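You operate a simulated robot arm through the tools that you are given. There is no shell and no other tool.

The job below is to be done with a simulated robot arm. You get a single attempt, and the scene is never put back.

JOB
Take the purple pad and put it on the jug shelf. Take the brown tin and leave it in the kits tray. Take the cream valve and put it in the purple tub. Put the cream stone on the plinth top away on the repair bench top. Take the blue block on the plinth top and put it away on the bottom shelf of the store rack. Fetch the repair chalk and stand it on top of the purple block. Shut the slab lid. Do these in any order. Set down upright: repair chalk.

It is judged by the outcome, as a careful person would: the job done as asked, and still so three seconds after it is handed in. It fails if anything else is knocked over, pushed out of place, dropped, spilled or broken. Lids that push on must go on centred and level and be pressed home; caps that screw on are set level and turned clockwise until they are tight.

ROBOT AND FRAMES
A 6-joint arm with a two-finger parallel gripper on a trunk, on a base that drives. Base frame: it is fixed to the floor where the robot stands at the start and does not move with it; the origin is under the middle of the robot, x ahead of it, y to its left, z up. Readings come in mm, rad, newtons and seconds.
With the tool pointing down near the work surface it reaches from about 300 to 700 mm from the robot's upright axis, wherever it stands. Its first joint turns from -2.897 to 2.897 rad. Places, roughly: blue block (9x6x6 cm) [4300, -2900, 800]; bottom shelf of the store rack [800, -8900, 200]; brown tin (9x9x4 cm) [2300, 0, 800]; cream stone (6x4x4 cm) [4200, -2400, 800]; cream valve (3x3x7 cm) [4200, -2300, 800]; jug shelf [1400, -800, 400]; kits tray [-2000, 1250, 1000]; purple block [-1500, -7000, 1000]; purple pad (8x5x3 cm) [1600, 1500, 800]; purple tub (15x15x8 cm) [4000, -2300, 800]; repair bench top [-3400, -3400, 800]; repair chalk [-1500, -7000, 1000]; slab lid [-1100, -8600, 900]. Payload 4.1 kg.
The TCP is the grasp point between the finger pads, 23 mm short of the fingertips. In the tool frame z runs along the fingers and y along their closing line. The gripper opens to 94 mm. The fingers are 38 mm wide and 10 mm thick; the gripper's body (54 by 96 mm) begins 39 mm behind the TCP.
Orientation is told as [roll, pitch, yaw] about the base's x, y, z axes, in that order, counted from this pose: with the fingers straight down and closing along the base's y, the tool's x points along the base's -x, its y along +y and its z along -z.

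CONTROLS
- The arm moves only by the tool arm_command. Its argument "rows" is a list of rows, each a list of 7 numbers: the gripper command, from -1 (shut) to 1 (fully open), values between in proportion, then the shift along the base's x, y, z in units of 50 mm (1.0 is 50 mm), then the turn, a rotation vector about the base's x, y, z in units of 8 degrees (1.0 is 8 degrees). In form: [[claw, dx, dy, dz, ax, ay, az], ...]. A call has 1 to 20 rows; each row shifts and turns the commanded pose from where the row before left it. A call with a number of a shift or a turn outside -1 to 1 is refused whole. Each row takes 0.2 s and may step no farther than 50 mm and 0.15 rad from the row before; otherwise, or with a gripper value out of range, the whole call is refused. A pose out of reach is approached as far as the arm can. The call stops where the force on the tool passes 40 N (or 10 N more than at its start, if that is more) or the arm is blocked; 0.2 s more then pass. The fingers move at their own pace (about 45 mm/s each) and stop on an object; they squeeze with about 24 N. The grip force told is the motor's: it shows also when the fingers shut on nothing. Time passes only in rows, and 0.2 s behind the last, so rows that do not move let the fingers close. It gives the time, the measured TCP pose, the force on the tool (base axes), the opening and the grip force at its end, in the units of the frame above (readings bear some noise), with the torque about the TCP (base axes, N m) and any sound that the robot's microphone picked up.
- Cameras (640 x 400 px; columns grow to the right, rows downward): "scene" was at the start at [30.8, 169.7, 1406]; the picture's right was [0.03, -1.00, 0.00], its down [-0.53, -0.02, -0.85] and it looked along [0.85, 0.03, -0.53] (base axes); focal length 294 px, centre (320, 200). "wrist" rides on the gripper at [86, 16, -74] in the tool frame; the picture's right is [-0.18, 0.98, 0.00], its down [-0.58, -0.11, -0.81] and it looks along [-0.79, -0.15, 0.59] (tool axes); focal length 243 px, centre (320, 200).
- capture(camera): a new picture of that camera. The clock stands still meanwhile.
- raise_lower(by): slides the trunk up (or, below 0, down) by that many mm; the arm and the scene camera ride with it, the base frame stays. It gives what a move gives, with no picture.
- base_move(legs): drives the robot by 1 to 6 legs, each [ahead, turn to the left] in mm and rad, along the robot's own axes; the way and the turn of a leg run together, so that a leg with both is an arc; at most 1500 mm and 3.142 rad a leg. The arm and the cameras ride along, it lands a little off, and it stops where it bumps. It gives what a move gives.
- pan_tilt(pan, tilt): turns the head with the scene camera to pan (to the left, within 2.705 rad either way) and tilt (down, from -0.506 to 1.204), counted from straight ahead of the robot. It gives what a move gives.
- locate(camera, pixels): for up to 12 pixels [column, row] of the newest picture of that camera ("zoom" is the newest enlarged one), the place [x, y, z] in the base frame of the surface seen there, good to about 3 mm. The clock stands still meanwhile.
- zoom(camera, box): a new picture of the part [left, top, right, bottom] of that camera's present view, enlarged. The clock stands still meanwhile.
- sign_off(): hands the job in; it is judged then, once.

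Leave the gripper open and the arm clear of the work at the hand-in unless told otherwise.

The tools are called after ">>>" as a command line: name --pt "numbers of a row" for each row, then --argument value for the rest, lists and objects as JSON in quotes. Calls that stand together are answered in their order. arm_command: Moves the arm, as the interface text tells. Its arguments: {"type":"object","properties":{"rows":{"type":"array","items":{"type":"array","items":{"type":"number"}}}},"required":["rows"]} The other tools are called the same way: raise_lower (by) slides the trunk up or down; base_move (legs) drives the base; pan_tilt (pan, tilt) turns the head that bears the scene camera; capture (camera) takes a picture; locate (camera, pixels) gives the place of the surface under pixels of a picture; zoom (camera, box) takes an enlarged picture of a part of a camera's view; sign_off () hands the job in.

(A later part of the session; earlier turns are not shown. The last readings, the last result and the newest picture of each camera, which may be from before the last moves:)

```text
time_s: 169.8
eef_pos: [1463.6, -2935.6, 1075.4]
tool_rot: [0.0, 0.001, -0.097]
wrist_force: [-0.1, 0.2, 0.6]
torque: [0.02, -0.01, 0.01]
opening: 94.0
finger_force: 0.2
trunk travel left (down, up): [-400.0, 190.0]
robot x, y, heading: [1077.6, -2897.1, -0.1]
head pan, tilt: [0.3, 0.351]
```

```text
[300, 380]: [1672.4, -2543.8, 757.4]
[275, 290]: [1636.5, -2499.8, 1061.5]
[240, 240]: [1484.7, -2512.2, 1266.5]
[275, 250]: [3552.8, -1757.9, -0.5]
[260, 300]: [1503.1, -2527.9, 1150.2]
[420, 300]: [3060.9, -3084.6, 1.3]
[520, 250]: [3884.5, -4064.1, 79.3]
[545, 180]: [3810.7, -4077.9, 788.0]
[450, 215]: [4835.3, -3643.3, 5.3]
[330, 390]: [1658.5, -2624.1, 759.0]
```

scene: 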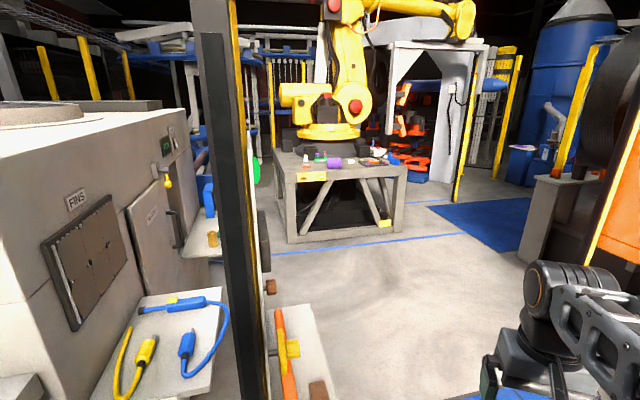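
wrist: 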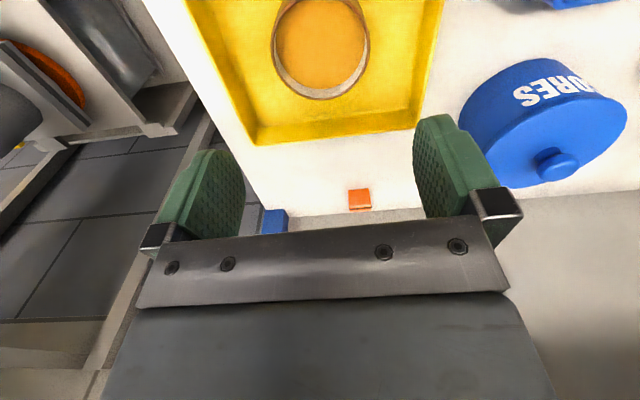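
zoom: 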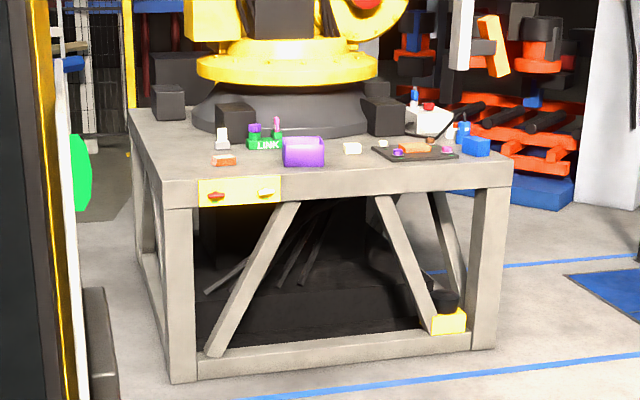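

The plinth's front edge runs from (3700,-1870) to (4206,-2980). A ledge sticks out at (1660,-2600), so I'll keep to the right first, then approach.

>>> base_move --legs '[[900, 0], [0, 0.33], [1100, 0]]'

>>> pan_tilt --pan 0.1 --tilt 0.5

>>> capture --camera "scene"

```text
time_s: 180.9
eef_pos: [3434.6, -2638.0, 1075.2]
tool_rot: [0.001, 0.001, 0.239]
wrist_force: [0.3, 0.0, -0.4]
torque: [0.0, 0.01, -0.01]
opening: 93.7
finger_force: 0.1
trunk travel left (down, up): [-400.0, 190.0]
robot x, y, heading: [3055.1, -2730.7, 0.239]
head pan, tilt: [0.3, 0.351]
```

```text
time_s: 181.6
eef_pos: [3433.0, -2636.7, 1075.0]
tool_rot: [0.001, 0.0, 0.24]
wrist_force: [-0.3, 0.0, -0.9]
torque: [0.01, 0.03, 0.03]
opening: 94.2
finger_force: 0.0
trunk travel left (down, up): [-400.0, 190.0]
robot x, y, heading: [3057.5, -2730.9, 0.239]
head pan, tilt: [0.099, 0.499]
```

```text
taken
```

scene: 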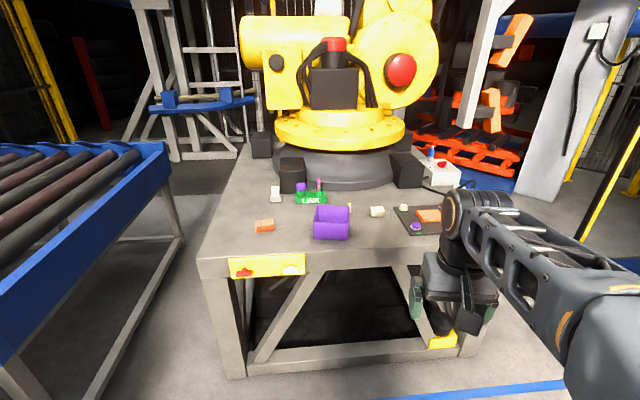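

I zoom onto the plinth items.

>>> zoom --camera "scene" --box '[250, 160, 450, 260]'

>>> locate --camera "zoom" --pixels '[[250, 210], [320, 160], [405, 165], [490, 150], [210, 210], [320, 210], [265, 170], [60, 210], [590, 175], [430, 200], [320, 145], [200, 125]]'

```text
3.20 times, centred on (350, 210) of scene
```

zoom: 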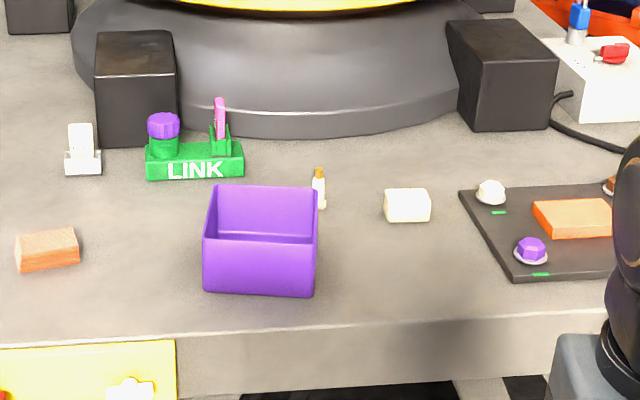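

```text
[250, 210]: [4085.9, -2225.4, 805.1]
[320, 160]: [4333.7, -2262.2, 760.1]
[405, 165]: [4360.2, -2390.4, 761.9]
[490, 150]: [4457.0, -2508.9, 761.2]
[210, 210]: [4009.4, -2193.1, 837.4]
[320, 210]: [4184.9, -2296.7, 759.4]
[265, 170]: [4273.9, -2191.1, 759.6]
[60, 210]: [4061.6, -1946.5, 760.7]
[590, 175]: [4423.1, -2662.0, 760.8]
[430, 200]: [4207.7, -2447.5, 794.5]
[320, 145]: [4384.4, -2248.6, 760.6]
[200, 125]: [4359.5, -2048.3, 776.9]
```

Plinth top z≈760. Cream valve stands just behind the purple tub at zoom (319,188); cream stone at (407,205). I drive to a stance at (3654,-2544) facing 0.428.

>>> base_move --legs '[[0, 0.064], [620, 0], [0, 0.125]]'

>>> pan_tilt --pan 0.0 --tilt 0.7

>>> capture --camera "scene"

>>> capture --camera "wrist"

```text
time_s: 186.1
eef_pos: [4007.6, -2383.6, 1075.2]
tool_rot: [-0.002, 0.0, 0.427]
wrist_force: [0.2, -0.9, 0.9]
torque: [0.02, -0.05, 0.02]
opening: 94.2
finger_force: 0.0
trunk travel left (down, up): [-400.0, 190.0]
robot x, y, heading: [3654.4, -2544.0, 0.426]
head pan, tilt: [0.099, 0.499]
```

```text
time_s: 186.8
eef_pos: [4008.6, -2382.4, 1075.7]
tool_rot: [-0.001, 0.0, 0.425]
wrist_force: [0.1, 0.9, 0.3]
torque: [-0.02, -0.01, -0.03]
opening: 94.2
finger_force: 0.1
trunk travel left (down, up): [-400.0, 190.0]
robot x, y, heading: [3651.0, -2546.4, 0.428]
head pan, tilt: [0.0, 0.7]
```

```text
taken
```

scene: 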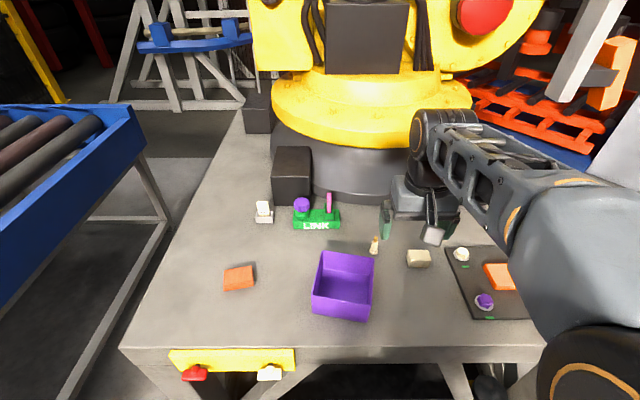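

```text
taken
```

wrist: 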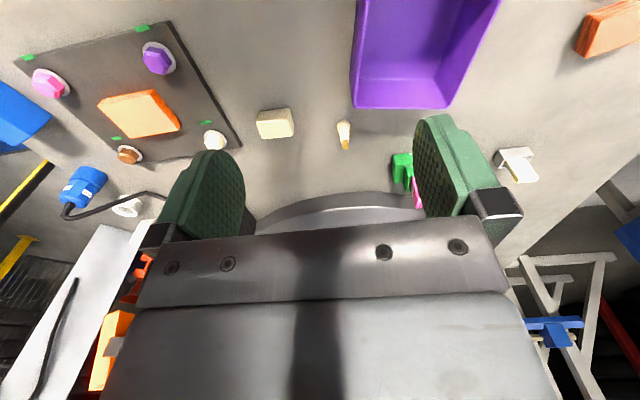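

>>> zoom --camera "wrist" --box '[240, 60, 480, 210]'

>>> locate --camera "zoom" --pixels '[[275, 172], [277, 190], [278, 225], [283, 235], [45, 150], [140, 130], [145, 195], [55, 205], [95, 150], [300, 120], [520, 120], [420, 200]]'

>>> zoom --camera "scene" --box '[290, 220, 450, 320]'

```text
2.67 times, centred on (360, 135) of wrist
```

zoom: 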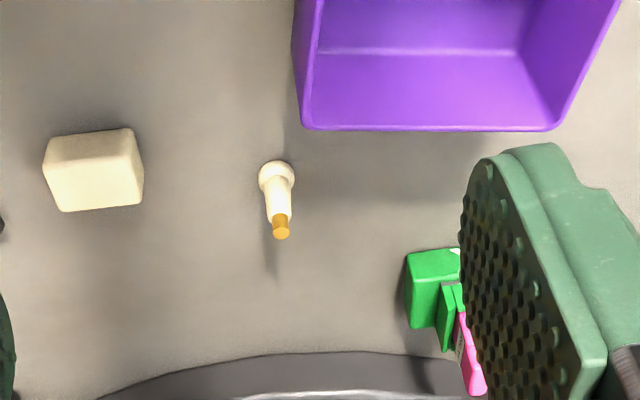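

```text
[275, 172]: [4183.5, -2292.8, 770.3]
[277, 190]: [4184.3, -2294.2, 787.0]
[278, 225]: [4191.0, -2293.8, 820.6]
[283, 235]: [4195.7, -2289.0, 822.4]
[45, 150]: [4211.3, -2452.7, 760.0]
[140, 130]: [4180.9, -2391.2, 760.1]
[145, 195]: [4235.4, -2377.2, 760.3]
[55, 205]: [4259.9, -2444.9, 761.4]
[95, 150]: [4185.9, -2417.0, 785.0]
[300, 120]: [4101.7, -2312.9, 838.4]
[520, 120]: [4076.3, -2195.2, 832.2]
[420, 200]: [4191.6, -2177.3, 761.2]
```

```text
4.00 times, centred on (370, 270) of scene
```

zoom: 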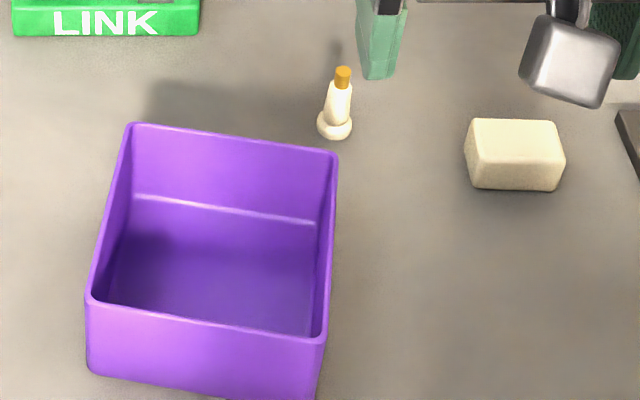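

I locate the tub's rim corners and floor in the scene zoom.

>>> locate --camera "zoom" --pixels '[[132, 126], [335, 153], [322, 336], [90, 298], [215, 270], [220, 200], [341, 75], [335, 125], [470, 185], [562, 165], [550, 122], [475, 122]]'

```text
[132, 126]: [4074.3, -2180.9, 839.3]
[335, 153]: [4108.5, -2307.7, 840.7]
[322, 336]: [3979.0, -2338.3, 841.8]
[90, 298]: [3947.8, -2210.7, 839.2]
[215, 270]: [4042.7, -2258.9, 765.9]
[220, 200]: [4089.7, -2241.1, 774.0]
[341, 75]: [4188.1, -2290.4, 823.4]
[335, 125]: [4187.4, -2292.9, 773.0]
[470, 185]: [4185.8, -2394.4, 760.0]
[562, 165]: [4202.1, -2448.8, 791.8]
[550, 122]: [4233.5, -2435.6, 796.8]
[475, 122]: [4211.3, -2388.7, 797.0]
```

Tub centre (4027,-2260), valve at (4188,-2292) standing z 760–825. I move above the valve turning +0.775 rad so the wrist camera stays clear of the tub, and set the opening ~50 mm.

>>> arm_command --pt "0.06 0.598 0.301 0 0 0 0.925" --pt "0.06 0.598 0.301 0 0 0 0.925" --pt "0.06 0.598 0.301 0 0 0 0.925" --pt "0.06 0.598 0.301 0 0 0 0.925" --pt "0.06 0.598 0.301 0 0 0 0.925" --pt "0.06 0.598 0.301 0 0 0 0.925" --pt "0.06 0 0 -0.9 0 0 0" --pt "0.06 0 0 -0.9 0 0 0"

>>> capture --camera "wrist"

>>> capture --camera "scene"

```text
time_s: 188.7
eef_pos: [4187.8, -2293.0, 985.9]
tool_rot: [-0.001, 0.0, 1.204]
wrist_force: [0.0, 0.4, 0.0]
torque: [0.04, 0.0, 0.0]
opening: 49.7
finger_force: 0.1
trunk travel left (down, up): [-400.0, 190.0]
robot x, y, heading: [3654.7, -2542.8, 0.424]
head pan, tilt: [0.0, 0.7]
```

```text
taken
```

wrist: 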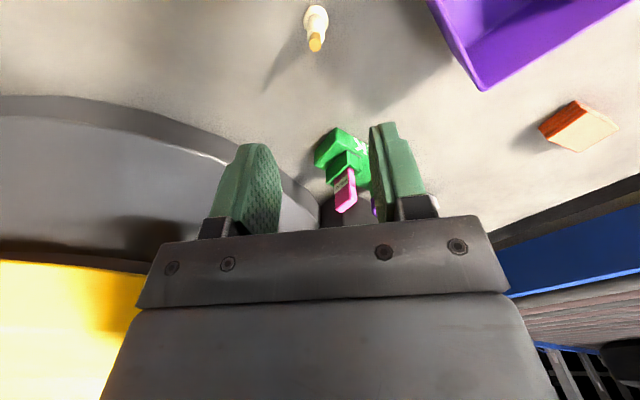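

```text
taken
```

scene: 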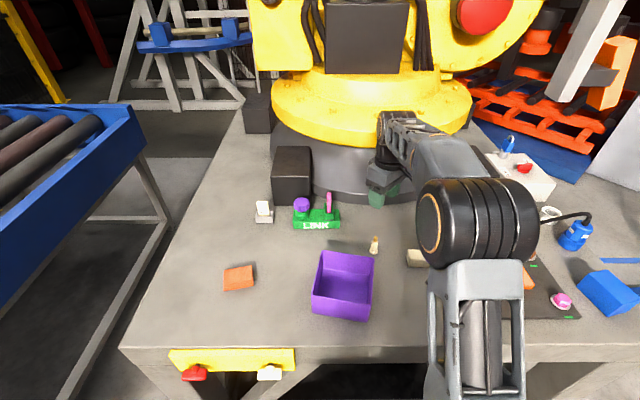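

I check clearance to the yellow robot's ring and base before descending.

>>> locate --camera "scene" --pixels '[[365, 148], [330, 145], [360, 125], [360, 195], [340, 180], [375, 205], [385, 120], [395, 150], [380, 180], [375, 240]]'

>>> locate --camera "wrist" --pixels '[[316, 12], [316, 22], [316, 42], [230, 155], [100, 110], [60, 265], [345, 190], [330, 140]]'

```text
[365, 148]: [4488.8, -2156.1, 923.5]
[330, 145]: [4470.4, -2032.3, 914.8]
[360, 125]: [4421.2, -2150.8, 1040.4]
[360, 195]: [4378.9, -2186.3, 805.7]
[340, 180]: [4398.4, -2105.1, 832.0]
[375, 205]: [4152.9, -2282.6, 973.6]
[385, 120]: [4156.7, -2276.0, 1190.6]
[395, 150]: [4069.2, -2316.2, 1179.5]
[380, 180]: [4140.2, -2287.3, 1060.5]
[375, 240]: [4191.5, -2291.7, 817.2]
```

```text
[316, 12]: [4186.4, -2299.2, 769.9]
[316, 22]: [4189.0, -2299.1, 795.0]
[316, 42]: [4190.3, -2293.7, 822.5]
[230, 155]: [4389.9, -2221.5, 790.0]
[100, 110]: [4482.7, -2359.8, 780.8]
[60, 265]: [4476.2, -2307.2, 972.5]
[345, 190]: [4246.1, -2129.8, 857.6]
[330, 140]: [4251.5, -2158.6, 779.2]
```

The valve axis is near (4192.5,-2291). I shift (+4.5,+2) and descend to z≈806.

>>> arm_command --pt "0.06 0.09 0.04 -0.6 0 0 0" --pt "0.06 0 0 -0.8 0 0 0" --pt "0.06 0 0 -0.8 0 0 0" --pt "0.06 0 0 -0.5 0 0 0"

>>> capture --camera "wrist"

```text
time_s: 189.7
eef_pos: [4189.4, -2289.8, 850.9]
tool_rot: [0.001, -0.001, 1.201]
wrist_force: [0.6, -0.5, 0.6]
torque: [0.0, -0.02, -0.01]
opening: 49.8
finger_force: 0.0
trunk travel left (down, up): [-400.0, 190.0]
robot x, y, heading: [3652.1, -2546.5, 0.428]
head pan, tilt: [0.0, 0.7]
```

```text
taken
```

wrist: 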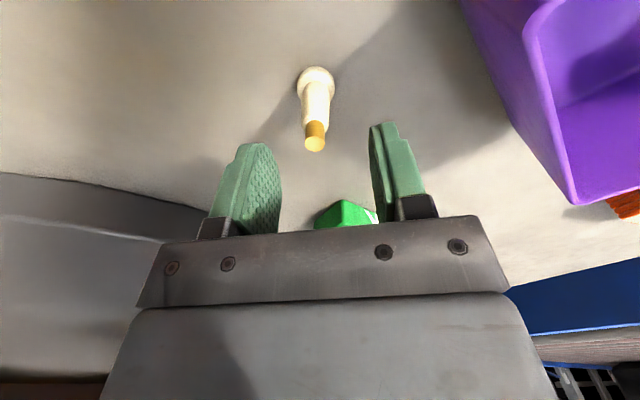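

The valve is centred within ~3 mm. I adjust (+2.5,−1), descend to z≈804 and close.

>>> arm_command --pt "0.06 0.05 -0.02 -0.3 0 0 0" --pt "0.06 0 0 -0.3 0 0 0" --pt "0.06 0 0 -0.3 0 0 0" --pt "0.06 0 0 0 0 0 0" --pt "-1 0 0 0 0 0 0" --pt "-1 0 0 0 0 0 0" --pt "-1 0 0 0 0 0 0" --pt "-1 0 0 0 0 0 0"

>>> capture --camera "wrist"

```text
time_s: 191.4
eef_pos: [4193.5, -2291.1, 806.0]
tool_rot: [0.0, 0.0, 1.202]
wrist_force: [0.0, 0.6, -0.2]
torque: [-0.02, 0.03, -0.01]
opening: 15.0
finger_force: 24.1
trunk travel left (down, up): [-400.0, 190.0]
robot x, y, heading: [3654.4, -2546.2, 0.427]
head pan, tilt: [0.0, 0.7]
```

```text
taken
```

wrist: 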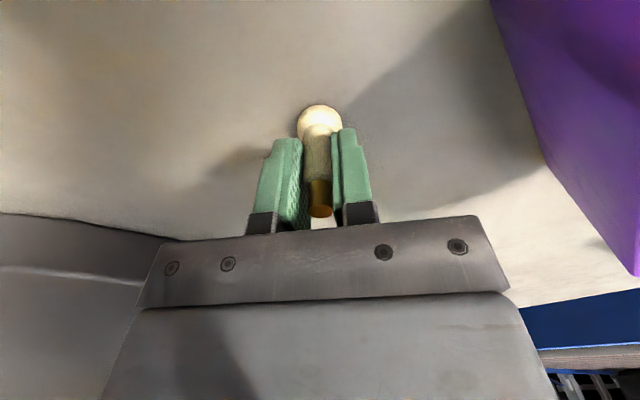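

Gripped the valve (15 mm). I lift, then swing over to the tub centre while aligning with the tub.

>>> arm_command --pt "-1 0 0 0.6 0 0 0" --pt "-1 0 0 0.9 0 0 0" --pt "-1 0 0 0.9 0 0 0" --pt "-1 0 0 0.6 0 0 0" --pt "-1 -0.416 0.0775 0 0 0 -0.866" --pt "-1 -0.416 0.0775 0 0 0 -0.866" --pt "-1 -0.416 0.0775 0 0 0 -0.866" --pt "-1 -0.416 0.0775 0 0 0 -0.866" --pt "-1 -0.416 0.0775 0 0 0 -0.866" --pt "-1 -0.416 0.0775 0 0 0 -0.866" --pt "-1 -0.416 0.0775 0 0 0 -0.866" --pt "-1 -0.416 0.0775 0 0 0 -0.866"

>>> capture --camera "wrist"

>>> capture --camera "scene"

```text
time_s: 194.1
eef_pos: [4027.7, -2261.2, 957.6]
tool_rot: [-0.002, 0.001, 0.232]
wrist_force: [-0.1, -0.3, 0.0]
torque: [-0.01, 0.0, 0.01]
opening: 14.9
finger_force: 24.6
trunk travel left (down, up): [-400.0, 190.0]
robot x, y, heading: [3652.8, -2543.9, 0.422]
head pan, tilt: [0.0, 0.7]
```

```text
taken
```

wrist: 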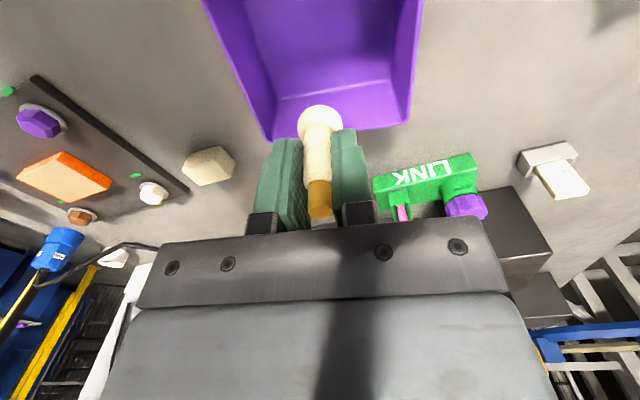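

```text
taken
```

scene: 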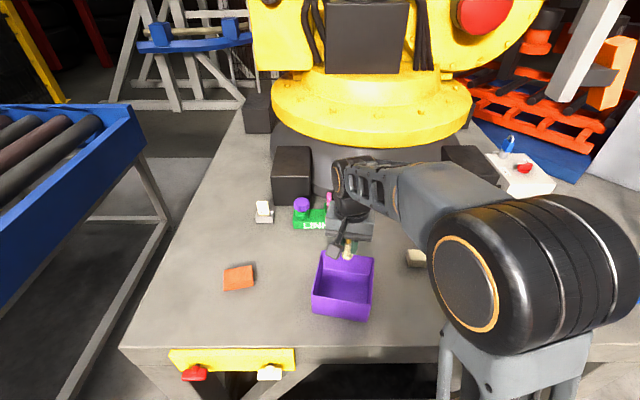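

Centred over the tub. I descend to ~z 818 and then feel for the floor.

>>> arm_command --pt "-1 0 0 -0.8 0 0 0" --pt "-1 0 0 -0.8 0 0 0" --pt "-1 0 0 -0.8 0 0 0" --pt "-1 0 0 -0.3 0 0 0" --pt "-1 0 0 -0.08 0 0 0" --pt "-1 0 0 0 0 0 0"

>>> capture --camera "wrist"

```text
time_s: 195.4
eef_pos: [4028.5, -2260.0, 817.2]
tool_rot: [-0.002, 0.0, 0.233]
wrist_force: [-0.2, -1.1, -0.5]
torque: [-0.02, 0.0, -0.01]
opening: 14.9
finger_force: 23.7
trunk travel left (down, up): [-400.0, 190.0]
robot x, y, heading: [3657.8, -2543.1, 0.422]
head pan, tilt: [0.0, 0.7]
```

```text
taken
```

wrist: 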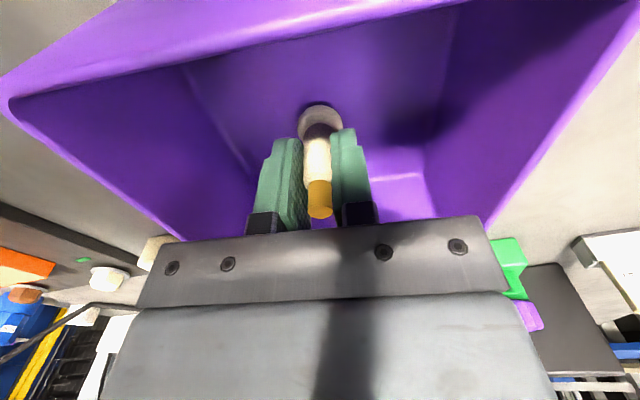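

>>> arm_command --pt "-1 0 0 -0.05 0 0 0" --pt "-1 0 0 -0.04 0 0 0" --pt "-1 0 0 0 0 0 0"

```text
time_s: 196.2
eef_pos: [4026.8, -2260.7, 813.4]
tool_rot: [-0.002, 0.0, 0.235]
wrist_force: [0.1, -0.5, -0.9]
torque: [0.0, 0.02, 0.03]
opening: 14.8
finger_force: 24.7
trunk travel left (down, up): [-400.0, 190.0]
robot x, y, heading: [3654.7, -2544.3, 0.425]
head pan, tilt: [0.0, 0.7]
```

I go down another ~2–3 mm in small steps until contact is felt.

>>> arm_command --pt "-1 0 0 -0.03 0 0 0" --pt "-1 0 0 -0.03 0 0 0" --pt "-1 0 0 0 0 0 0"

```text
time_s: 197.1
eef_pos: [4027.3, -2260.1, 809.1]
tool_rot: [-0.001, -0.001, 0.234]
wrist_force: [0.6, -0.2, 7.8]
torque: [0.01, -0.02, -0.03]
opening: 14.8
finger_force: 23.9
trunk travel left (down, up): [-400.0, 190.0]
robot x, y, heading: [3652.3, -2544.9, 0.426]
head pan, tilt: [0.0, 0.7]
```

Contact (7.8 N). I release gently (open to ~40 mm) and lift straight up.

>>> arm_command --pt "-1 0 0 0.015 0 0 0" --pt "-0.2 0 0 0 0 0 0" --pt "-0.15 0 0 0 0 0 0" --pt "-0.15 0 0 0.3 0 0 0" --pt "-0.15 0 0 0.8 0 0 0" --pt "-0.15 0 0 0.9 0 0 0" --pt "-0.15 0 0 0.9 0 0 0"

>>> capture --camera "wrist"

>>> zoom --camera "scene" --box '[250, 160, 450, 340]'

```text
time_s: 198.7
eef_pos: [4028.3, -2260.4, 955.1]
tool_rot: [-0.003, 0.0, 0.235]
wrist_force: [0.6, -0.1, 0.5]
torque: [0.0, -0.02, -0.06]
opening: 39.8
finger_force: 0.1
trunk travel left (down, up): [-400.0, 190.0]
robot x, y, heading: [3656.7, -2540.4, 0.425]
head pan, tilt: [0.0, 0.7]
```

```text
taken
```

wrist: 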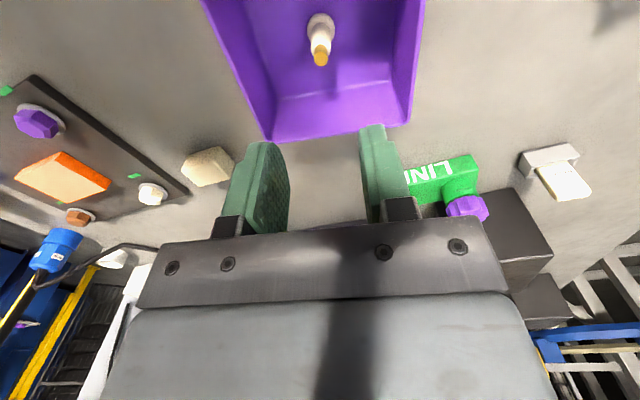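

```text
2.22 times, centred on (350, 250) of scene
```

zoom: 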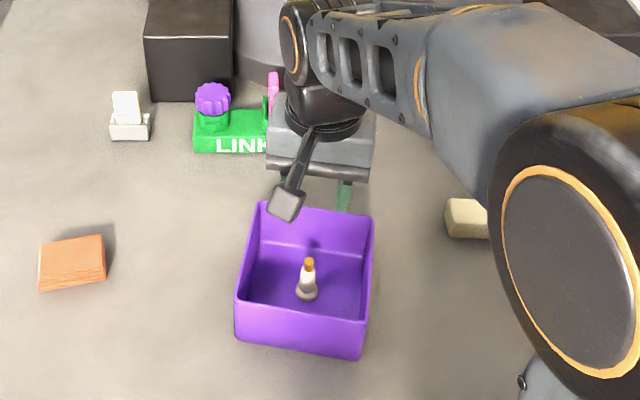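

The valve is in the purple tub, standing. Next I retract the arm and drive to a stance for the blue block at about (4239,-2863).

>>> arm_command --pt "0.5 0 0 0.8 0 0 0" --pt "0.5 0 0 0.8 0 0 0" --pt "0.5 0 0 0.8 0 0 0" --pt "0.5 -0.12 -0.81 0 0 0 0.45" --pt "0.5 -0.12 -0.81 0 0 0 0.45" --pt "0.5 -0.12 -0.81 0 0 0 0.45"

>>> base_move --legs '[[-200, 0], [0, -1.35], [540, 0], [0, 1.35]]'

>>> pan_tilt --pan 0.1 --tilt 0.75

>>> capture --camera "scene"

>>> capture --camera "wrist"

```text
time_s: 200.1
eef_pos: [4010.4, -2383.0, 1077.3]
tool_rot: [0.001, 0.0, 0.423]
wrist_force: [-0.7, -0.1, 0.0]
torque: [-0.03, 0.01, 0.01]
opening: 70.4
finger_force: 0.1
trunk travel left (down, up): [-400.0, 190.0]
robot x, y, heading: [3654.7, -2543.6, 0.423]
head pan, tilt: [0.0, 0.7]
```

```text
time_s: 211.0
eef_pos: [4144.9, -2916.1, 1077.0]
tool_rot: [-0.001, 0.0, 0.373]
wrist_force: [0.3, 0.9, 0.2]
torque: [-0.02, -0.03, -0.01]
opening: 70.5
finger_force: 0.1
trunk travel left (down, up): [-400.0, 190.0]
robot x, y, heading: [3782.5, -3065.1, 0.375]
head pan, tilt: [0.0, 0.7]
```

```text
time_s: 211.7
eef_pos: [4145.0, -2918.8, 1076.7]
tool_rot: [-0.002, 0.001, 0.373]
wrist_force: [-0.3, -0.4, 0.1]
torque: [0.0, 0.01, 0.0]
opening: 70.4
finger_force: 0.0
trunk travel left (down, up): [-400.0, 190.0]
robot x, y, heading: [3777.6, -3063.1, 0.376]
head pan, tilt: [0.099, 0.75]
```

```text
taken
```

scene: 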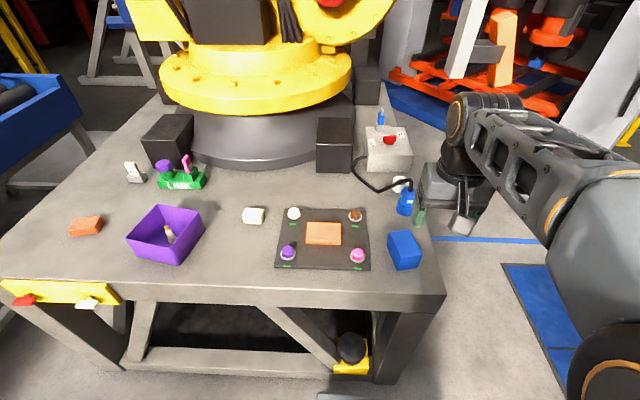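

```text
taken
```

wrist: 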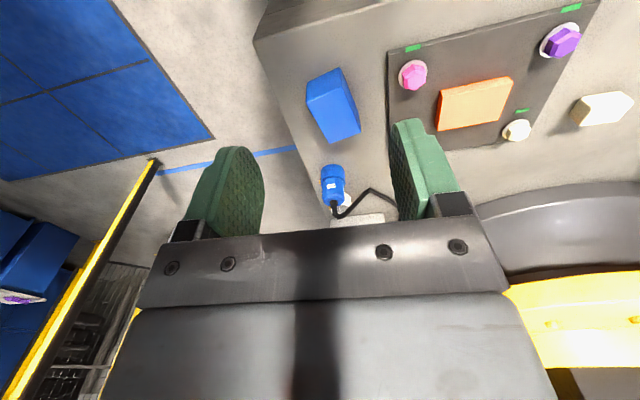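

The blue block is at wrist (333,107). I zoom and locate its corners.

>>> zoom --camera "wrist" --box '[280, 50, 440, 225]'

>>> locate --camera "wrist" --pixels '[[308, 95], [344, 86], [360, 133], [330, 141], [335, 110], [320, 90], [333, 170], [333, 190], [412, 72], [392, 100]]'

>>> zoom --camera "scene" --box '[340, 170, 460, 290]'

```text
2.29 times, centred on (360, 138) of wrist
```

zoom: 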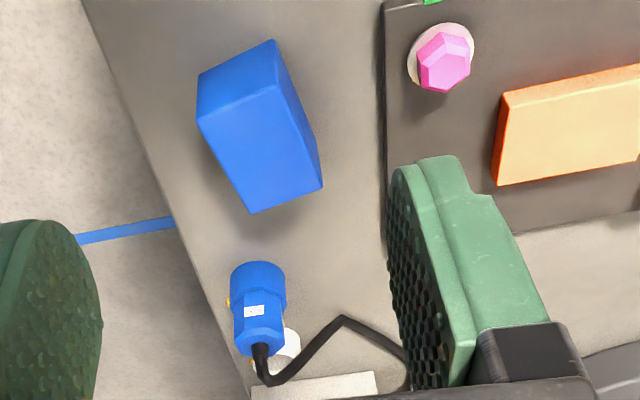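

```text
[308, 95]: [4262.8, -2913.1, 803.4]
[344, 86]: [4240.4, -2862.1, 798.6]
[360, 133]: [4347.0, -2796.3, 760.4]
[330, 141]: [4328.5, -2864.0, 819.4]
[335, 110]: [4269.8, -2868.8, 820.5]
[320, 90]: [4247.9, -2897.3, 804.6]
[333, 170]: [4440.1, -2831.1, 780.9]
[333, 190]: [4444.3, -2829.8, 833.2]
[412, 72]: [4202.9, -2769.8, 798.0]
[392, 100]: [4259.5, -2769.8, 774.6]
```

```text
3.33 times, centred on (400, 230) of scene
```

zoom: 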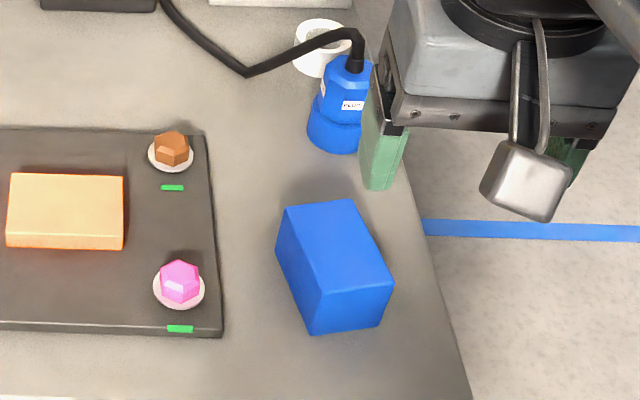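

>>> locate --camera "zoom" --pixels '[[287, 210], [348, 203], [388, 280], [318, 289], [335, 245], [312, 328], [380, 322], [340, 330], [355, 240], [300, 250], [440, 330], [340, 130]]'

>>> locate --camera "wrist" --pixels '[[331, 101], [331, 120], [343, 139], [358, 128], [349, 95], [345, 115], [318, 115], [325, 130]]'

```text
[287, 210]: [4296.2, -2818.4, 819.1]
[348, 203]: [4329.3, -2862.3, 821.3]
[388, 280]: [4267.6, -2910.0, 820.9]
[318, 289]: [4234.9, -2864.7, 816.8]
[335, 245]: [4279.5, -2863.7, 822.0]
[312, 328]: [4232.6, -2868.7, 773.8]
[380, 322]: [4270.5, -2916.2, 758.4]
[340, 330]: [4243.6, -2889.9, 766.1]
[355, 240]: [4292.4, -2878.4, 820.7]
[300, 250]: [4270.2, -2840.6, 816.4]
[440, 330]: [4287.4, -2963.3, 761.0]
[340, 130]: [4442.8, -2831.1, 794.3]
```

```text
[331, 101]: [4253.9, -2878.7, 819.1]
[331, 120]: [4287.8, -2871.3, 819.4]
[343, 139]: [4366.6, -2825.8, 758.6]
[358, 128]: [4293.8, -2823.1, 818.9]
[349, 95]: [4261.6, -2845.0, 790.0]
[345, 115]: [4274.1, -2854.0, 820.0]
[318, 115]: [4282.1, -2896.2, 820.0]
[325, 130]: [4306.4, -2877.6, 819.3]
```

Block centre (4282,-2864), yaw ≈0.65, top z≈820. I move above with the fingers spanning its 60 mm side and descend to z≈850.

>>> arm_command --pt "0.9 0.913 0.367 0 0 0 0.66" --pt "0.9 0.913 0.367 0 0 0 0.66" --pt "0.9 0.913 0.367 0 0 0 0.66" --pt "0.9 0 0 -0.9 0 0 0" --pt "0.9 0 0 -0.9 0 0 0" --pt "0.9 0 0 -0.9 0 0 0" --pt "0.9 0 0 -0.9 0 0 0"

>>> capture --camera "wrist"

```text
time_s: 213.3
eef_pos: [4283.3, -2861.2, 897.8]
tool_rot: [-0.002, -0.003, 0.651]
wrist_force: [-0.3, -0.5, -0.2]
torque: [-0.01, 0.03, 0.02]
opening: 89.1
finger_force: 0.1
trunk travel left (down, up): [-400.0, 190.0]
robot x, y, heading: [3781.0, -3059.6, 0.375]
head pan, tilt: [0.099, 0.75]
```

```text
taken
```

wrist: 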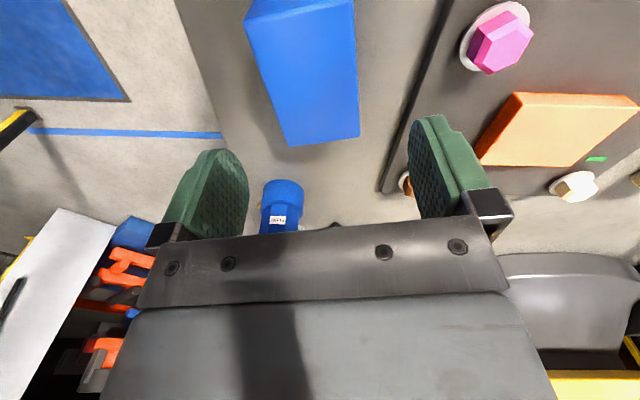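

>>> locate --camera "wrist" --pixels '[[252, 40], [352, 25], [357, 134], [291, 143], [320, 90], [270, 95], [358, 80]]'

```text
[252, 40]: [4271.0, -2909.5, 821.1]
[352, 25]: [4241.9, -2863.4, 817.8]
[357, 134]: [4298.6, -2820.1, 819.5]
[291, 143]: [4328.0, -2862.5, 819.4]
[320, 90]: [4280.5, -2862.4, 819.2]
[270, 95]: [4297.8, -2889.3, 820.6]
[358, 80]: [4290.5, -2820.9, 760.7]
```

Aligned. I shift (+1.6,−2.6), descend to z≈791 and close.

>>> arm_command --pt "0.9 0.03 -0.05 -0.8 0 0 0" --pt "0.9 0 0 -0.8 0 0 0" --pt "0.9 0 0 -0.53 0 0 0" --pt "-1 0 0 0 0 0 0" --pt "-1 0 0 0 0 0 0" --pt "-1 0 0 0 0 0 0" --pt "-1 0 0 0 0 0 0"

>>> capture --camera "wrist"

```text
time_s: 214.9
eef_pos: [4283.3, -2863.6, 789.3]
tool_rot: [-0.001, 0.001, 0.65]
wrist_force: [1.3, -0.3, -0.1]
torque: [0.13, -0.08, -0.07]
opening: 59.7
finger_force: 24.1
trunk travel left (down, up): [-400.0, 190.0]
robot x, y, heading: [3782.7, -3064.0, 0.377]
head pan, tilt: [0.099, 0.75]
```

```text
taken
```

wrist: 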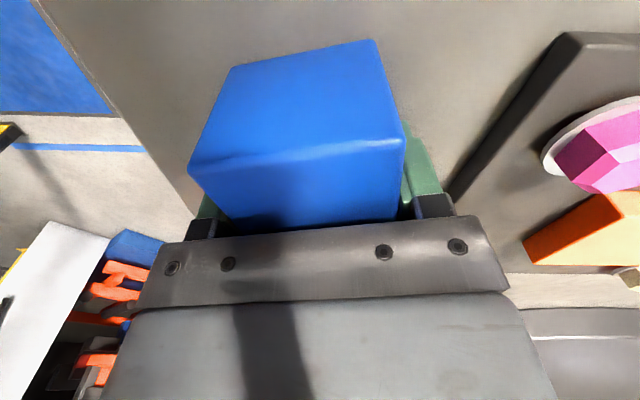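

Gripped (59.7 mm). I lift and retract.

>>> arm_command --pt "-1 0 0 0.5 0 0 0" --pt "-1 0 0 0.9 0 0 0" --pt "-1 0 0 0.9 0 0 0" --pt "-1 0 0 0.9 0 0 0" --pt "-1 0 0 0.9 0 0 0" --pt "-1 0 0 0.9 0 0 0" --pt "-1 0 0 0.6 0 0 0" --pt "-1 -0.9 -0.37 0 0 0 -0.66" --pt "-1 -0.9 -0.37 0 0 0 -0.66" --pt "-1 -0.9 -0.37 0 0 0 -0.66"

>>> capture --camera "scene"

```text
time_s: 217.1
eef_pos: [4148.4, -2920.4, 1068.9]
tool_rot: [-0.001, 0.001, 0.372]
wrist_force: [0.8, 1.5, -6.3]
torque: [0.02, 0.04, 0.01]
opening: 60.0
finger_force: 24.5
trunk travel left (down, up): [-400.0, 190.0]
robot x, y, heading: [3783.2, -3061.3, 0.376]
head pan, tilt: [0.099, 0.75]
```

```text
taken
```

scene: 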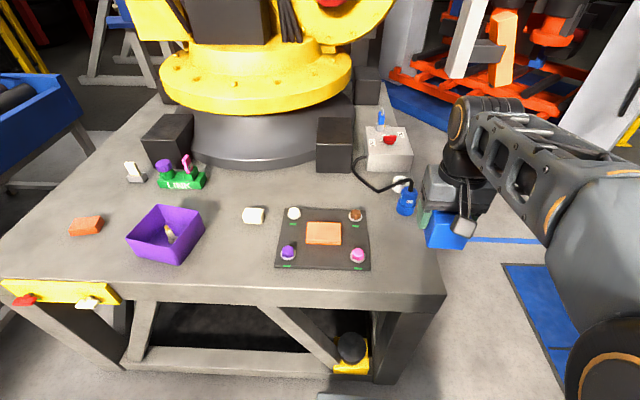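

Block held. I reverse, turn around and drive back toward the gate area, then look for the way south.

>>> base_move --legs '[[-400, 0], [0, 2.62], [1450, 0]]'

>>> pan_tilt --pan 0.6 --tilt 0.4

>>> capture --camera "scene"

>>> pan_tilt --pan 1.4 --tilt 0.4

>>> capture --camera "scene"

```text
time_s: 232.4
eef_pos: [1609.1, -2842.8, 1070.2]
tool_rot: [-0.002, -0.001, 2.944]
wrist_force: [0.0, -0.1, -4.6]
torque: [0.0, 0.02, 0.03]
opening: 59.9
finger_force: 23.9
trunk travel left (down, up): [-400.0, 190.0]
robot x, y, heading: [1992.7, -2923.0, 2.949]
head pan, tilt: [0.099, 0.75]
```

```text
time_s: 233.3
eef_pos: [1608.8, -2843.4, 1071.0]
tool_rot: [0.0, 0.0, 2.945]
wrist_force: [0.5, -0.1, -4.1]
torque: [-0.02, 0.0, 0.02]
opening: 59.7
finger_force: 23.8
trunk travel left (down, up): [-400.0, 190.0]
robot x, y, heading: [1987.9, -2927.1, 2.946]
head pan, tilt: [0.6, 0.4]
```

```text
taken
```

scene: 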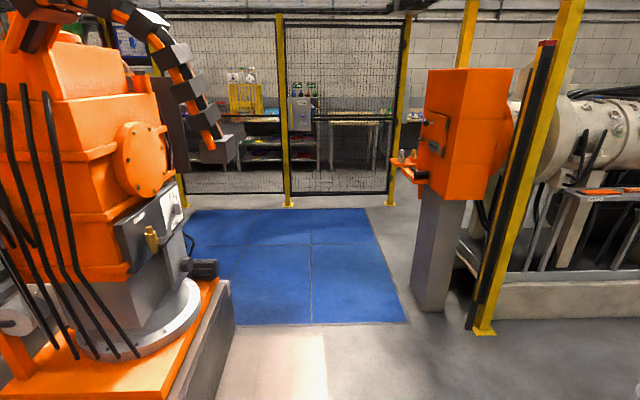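

```text
time_s: 234.5
eef_pos: [1608.6, -2843.7, 1070.8]
tool_rot: [-0.002, 0.001, 2.944]
wrist_force: [0.5, -0.1, -4.4]
torque: [0.04, -0.01, 0.0]
opening: 59.9
finger_force: 24.4
trunk travel left (down, up): [-400.0, 190.0]
robot x, y, heading: [1991.5, -2924.3, 2.951]
head pan, tilt: [1.4, 0.4]
```

```text
taken
```

scene: 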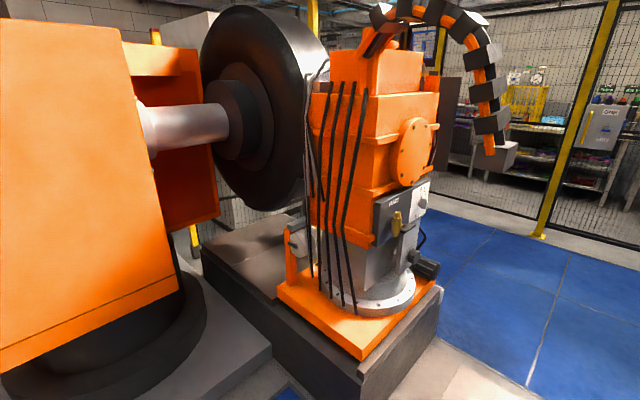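

I see a blue mat, and a mesh fence behind it. I locate mat, fence posts and machine corners to find the opening.

>>> pan_tilt --pan 0.7 --tilt 0.35

>>> capture --camera "scene"

>>> locate --camera "scene" --pixels '[[480, 330], [425, 305], [400, 320], [285, 205], [180, 205], [390, 205], [220, 290], [330, 370], [230, 325], [440, 300], [340, 195], [500, 330]]'

```text
time_s: 235.6
eef_pos: [1608.7, -2843.6, 1069.9]
tool_rot: [-0.004, -0.001, 2.945]
wrist_force: [0.5, -0.4, -3.6]
torque: [0.02, -0.01, 0.01]
opening: 59.9
finger_force: 23.7
trunk travel left (down, up): [-400.0, 190.0]
robot x, y, heading: [1992.0, -2925.0, 2.949]
head pan, tilt: [0.7, 0.351]
```

```text
taken
```

scene: 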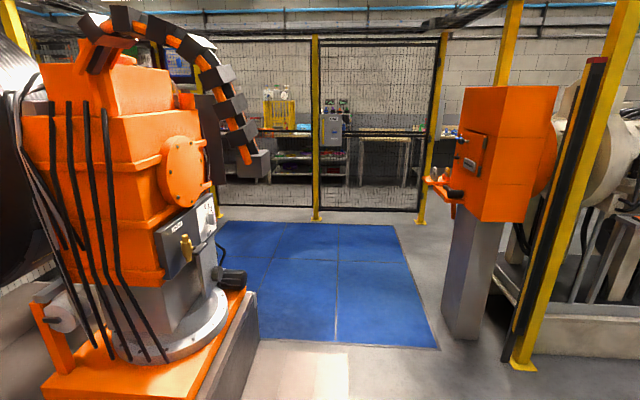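

```text
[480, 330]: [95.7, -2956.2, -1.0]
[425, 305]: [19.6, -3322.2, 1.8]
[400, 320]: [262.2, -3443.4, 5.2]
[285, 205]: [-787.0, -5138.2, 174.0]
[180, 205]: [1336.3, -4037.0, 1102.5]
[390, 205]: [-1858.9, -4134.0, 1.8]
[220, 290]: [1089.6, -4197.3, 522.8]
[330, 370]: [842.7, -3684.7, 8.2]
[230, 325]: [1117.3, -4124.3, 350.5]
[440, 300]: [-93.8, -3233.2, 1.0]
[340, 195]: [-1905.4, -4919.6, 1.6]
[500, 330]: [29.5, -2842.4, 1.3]
```

>>> locate --camera "scene" --pixels '[[316, 219], [421, 221], [316, 180], [419, 190], [225, 215], [395, 225], [437, 345], [245, 340], [265, 290], [455, 335], [515, 365], [370, 211]]'

>>> zoom --camera "scene" --box '[200, 30, 480, 230]'

```text
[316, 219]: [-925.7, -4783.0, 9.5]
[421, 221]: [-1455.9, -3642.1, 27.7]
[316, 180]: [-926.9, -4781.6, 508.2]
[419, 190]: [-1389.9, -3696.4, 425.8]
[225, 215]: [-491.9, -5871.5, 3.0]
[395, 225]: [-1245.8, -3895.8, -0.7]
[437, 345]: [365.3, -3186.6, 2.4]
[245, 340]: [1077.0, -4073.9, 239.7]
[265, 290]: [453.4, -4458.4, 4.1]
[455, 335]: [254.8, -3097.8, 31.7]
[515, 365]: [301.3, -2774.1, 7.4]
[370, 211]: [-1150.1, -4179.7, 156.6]
```

```text
2.00 times, centred on (340, 130) of scene
```

zoom: 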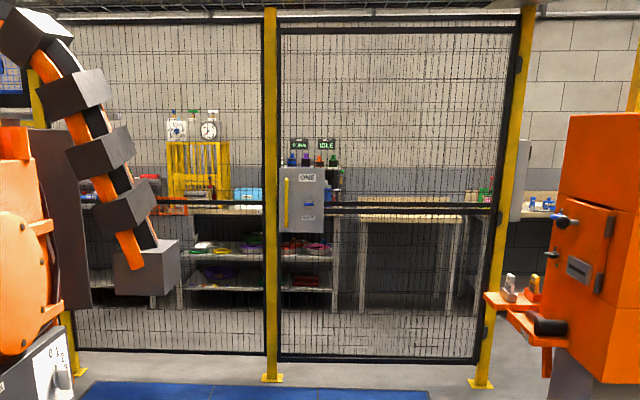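

Fence posts run from (-1456,-3642) to (-926,-4783) to (-490,-5870). Earlier I saw an opening with shelves behind near (1000,-5700). I drive to (600,-3350) and look south.

>>> base_move --legs '[[0, 0.489], [1400, 0], [0, 1.1]]'

>>> pan_tilt --pan 0.3 --tilt 0.35

>>> capture --camera "scene"

```text
time_s: 246.6
eef_pos: [602.9, -3716.3, 1069.5]
tool_rot: [-0.001, -0.001, -1.746]
wrist_force: [0.0, -0.5, -4.3]
torque: [0.01, 0.01, 0.04]
opening: 59.9
finger_force: 24.3
trunk travel left (down, up): [-400.0, 190.0]
robot x, y, heading: [672.6, -3331.0, -1.744]
head pan, tilt: [0.7, 0.351]
```

```text
time_s: 247.5
eef_pos: [602.3, -3715.3, 1068.7]
tool_rot: [-0.004, -0.002, -1.745]
wrist_force: [-0.2, 0.3, -4.8]
torque: [0.02, 0.0, 0.02]
opening: 59.8
finger_force: 24.0
trunk travel left (down, up): [-400.0, 190.0]
robot x, y, heading: [670.8, -3329.1, -1.739]
head pan, tilt: [0.3, 0.351]
```

```text
taken
```

scene: 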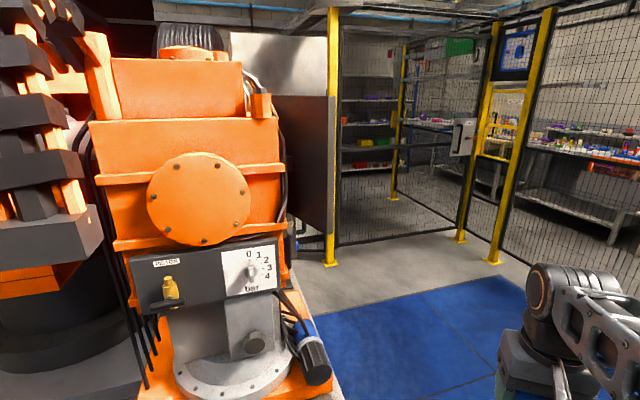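

>>> zoom --camera "scene" --box '[300, 0, 580, 280]'

>>> locate --camera "scene" --pixels '[[331, 262], [394, 199], [461, 240], [493, 261], [360, 240], [430, 228], [410, 220], [350, 200], [475, 250], [440, 190], [520, 270], [375, 160]]'

```text
1.43 times, centred on (440, 140) of scene
```

zoom: 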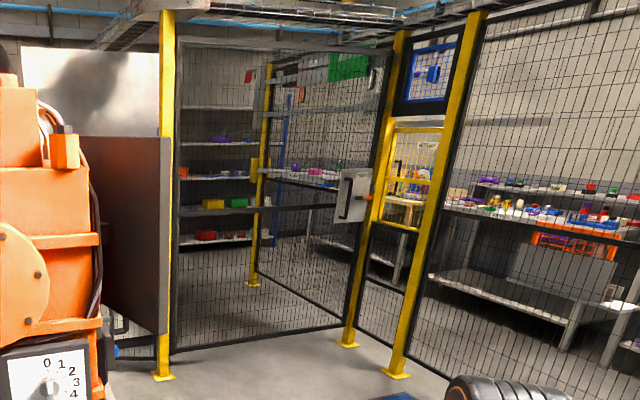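

```text
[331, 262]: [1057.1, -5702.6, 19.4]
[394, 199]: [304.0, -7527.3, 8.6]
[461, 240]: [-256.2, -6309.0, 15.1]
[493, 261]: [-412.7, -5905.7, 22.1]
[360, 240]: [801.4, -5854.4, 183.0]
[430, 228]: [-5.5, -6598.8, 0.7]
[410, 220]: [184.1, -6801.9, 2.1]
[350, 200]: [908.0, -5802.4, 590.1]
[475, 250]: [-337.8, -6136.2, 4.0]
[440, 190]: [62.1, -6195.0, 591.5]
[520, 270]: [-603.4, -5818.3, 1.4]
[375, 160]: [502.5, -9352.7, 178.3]
```

The gate between (1057,-5703) and (-256,-6309) is a closed mesh panel, so I can't pass. The store area must be reached around the west side. I'll go back through the light-curtain gate and corridor.

>>> base_move --legs '[[0, 2.952], [737, 0], [0, 0.784]]'

```text
time_s: 260.4
eef_pos: [768.1, -2287.2, 1071.0]
tool_rot: [-0.002, 0.0, 1.996]
wrist_force: [0.8, 0.2, -4.2]
torque: [0.0, -0.04, 0.0]
opening: 60.0
finger_force: 23.3
trunk travel left (down, up): [-400.0, 190.0]
robot x, y, heading: [932.2, -2647.5, 2.0]
head pan, tilt: [0.3, 0.351]
```

At (932,-2648), heading 2.0, as planned. I continue up the corridor and out to the open floor.

>>> base_move --legs '[[1080, 0], [0, -0.355], [1160, 0]]'

```text
time_s: 272.5
eef_pos: [406.5, -130.0, 1070.6]
tool_rot: [-0.001, 0.002, 1.619]
wrist_force: [-0.8, -0.3, -4.8]
torque: [0.02, 0.04, 0.0]
opening: 59.9
finger_force: 24.8
trunk travel left (down, up): [-400.0, 190.0]
robot x, y, heading: [424.6, -526.0, 1.621]
head pan, tilt: [0.3, 0.351]
```

Now heading west: via (-300,200) to (-1700,300), avoiding the machine end and the sample table.

>>> base_move --legs '[[0, 0.735], [1026, 0], [0, 0.714], [1404, 0]]'

>>> pan_tilt --pan 0.9 --tilt 0.4

>>> capture --camera "scene"

>>> pan_tilt --pan 0.2 --tilt 0.4

>>> capture --camera "scene"

```text
time_s: 288.3
eef_pos: [-2091.3, 392.7, 1069.9]
tool_rot: [-0.001, 0.002, 3.041]
wrist_force: [0.3, 0.6, -4.2]
torque: [-0.02, -0.01, 0.01]
opening: 59.6
finger_force: 23.8
trunk travel left (down, up): [-400.0, 190.0]
robot x, y, heading: [-1702.3, 355.0, 3.048]
head pan, tilt: [0.3, 0.351]
```

```text
time_s: 289.3
eef_pos: [-2091.5, 392.4, 1070.2]
tool_rot: [-0.001, -0.001, 3.039]
wrist_force: [-0.5, 0.5, -4.6]
torque: [-0.01, -0.02, 0.01]
opening: 59.8
finger_force: 23.9
trunk travel left (down, up): [-400.0, 190.0]
robot x, y, heading: [-1698.2, 349.0, 3.043]
head pan, tilt: [0.901, 0.4]
```

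```text
taken
```

scene: 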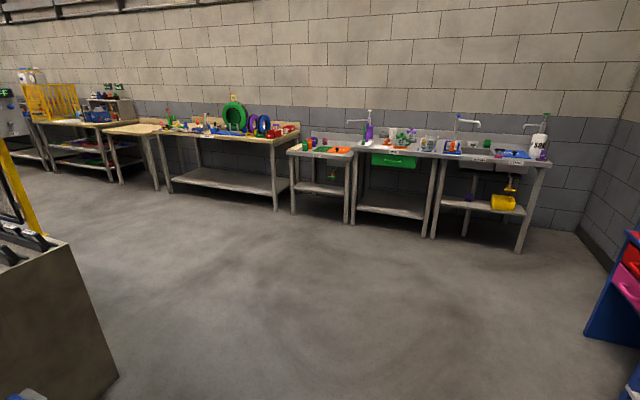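

```text
time_s: 290.4
eef_pos: [-2090.1, 391.9, 1070.6]
tool_rot: [-0.002, 0.0, 3.04]
wrist_force: [-0.7, 0.4, -5.2]
torque: [-0.02, -0.01, -0.03]
opening: 60.1
finger_force: 23.5
trunk travel left (down, up): [-400.0, 190.0]
robot x, y, heading: [-1703.4, 351.4, 3.044]
head pan, tilt: [0.201, 0.4]
```

```text
taken
```

scene: 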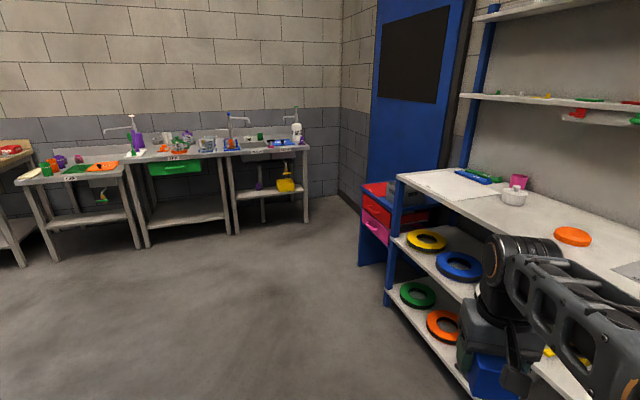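

I see a line of benches along the west wall. I look back toward the south-west and locate bench fronts and the way south.

>>> pan_tilt --pan 1.2 --tilt 0.4

>>> capture --camera "scene"

>>> zoom --camera "scene" --box '[80, 50, 480, 250]'

```text
time_s: 291.6
eef_pos: [-2090.9, 392.8, 1070.9]
tool_rot: [-0.002, -0.001, 3.041]
wrist_force: [-1.3, -0.3, -3.3]
torque: [0.0, -0.03, -0.02]
opening: 59.8
finger_force: 23.7
trunk travel left (down, up): [-400.0, 190.0]
robot x, y, heading: [-1700.1, 352.3, 3.047]
head pan, tilt: [1.201, 0.4]
```

```text
taken
```

scene: 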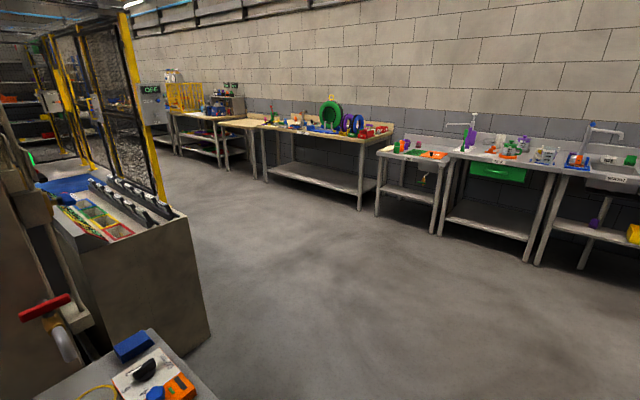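

```text
1.60 times, centred on (280, 150) of scene
```

zoom: 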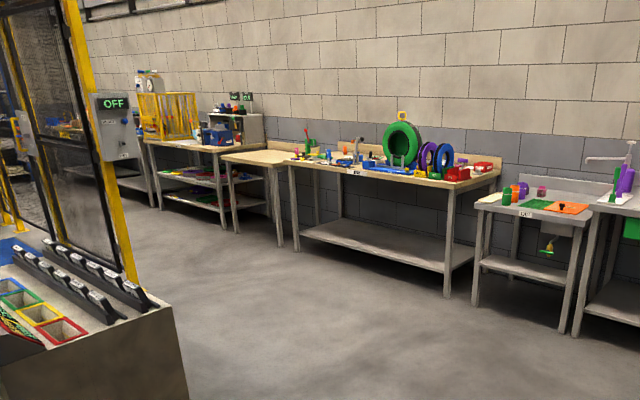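

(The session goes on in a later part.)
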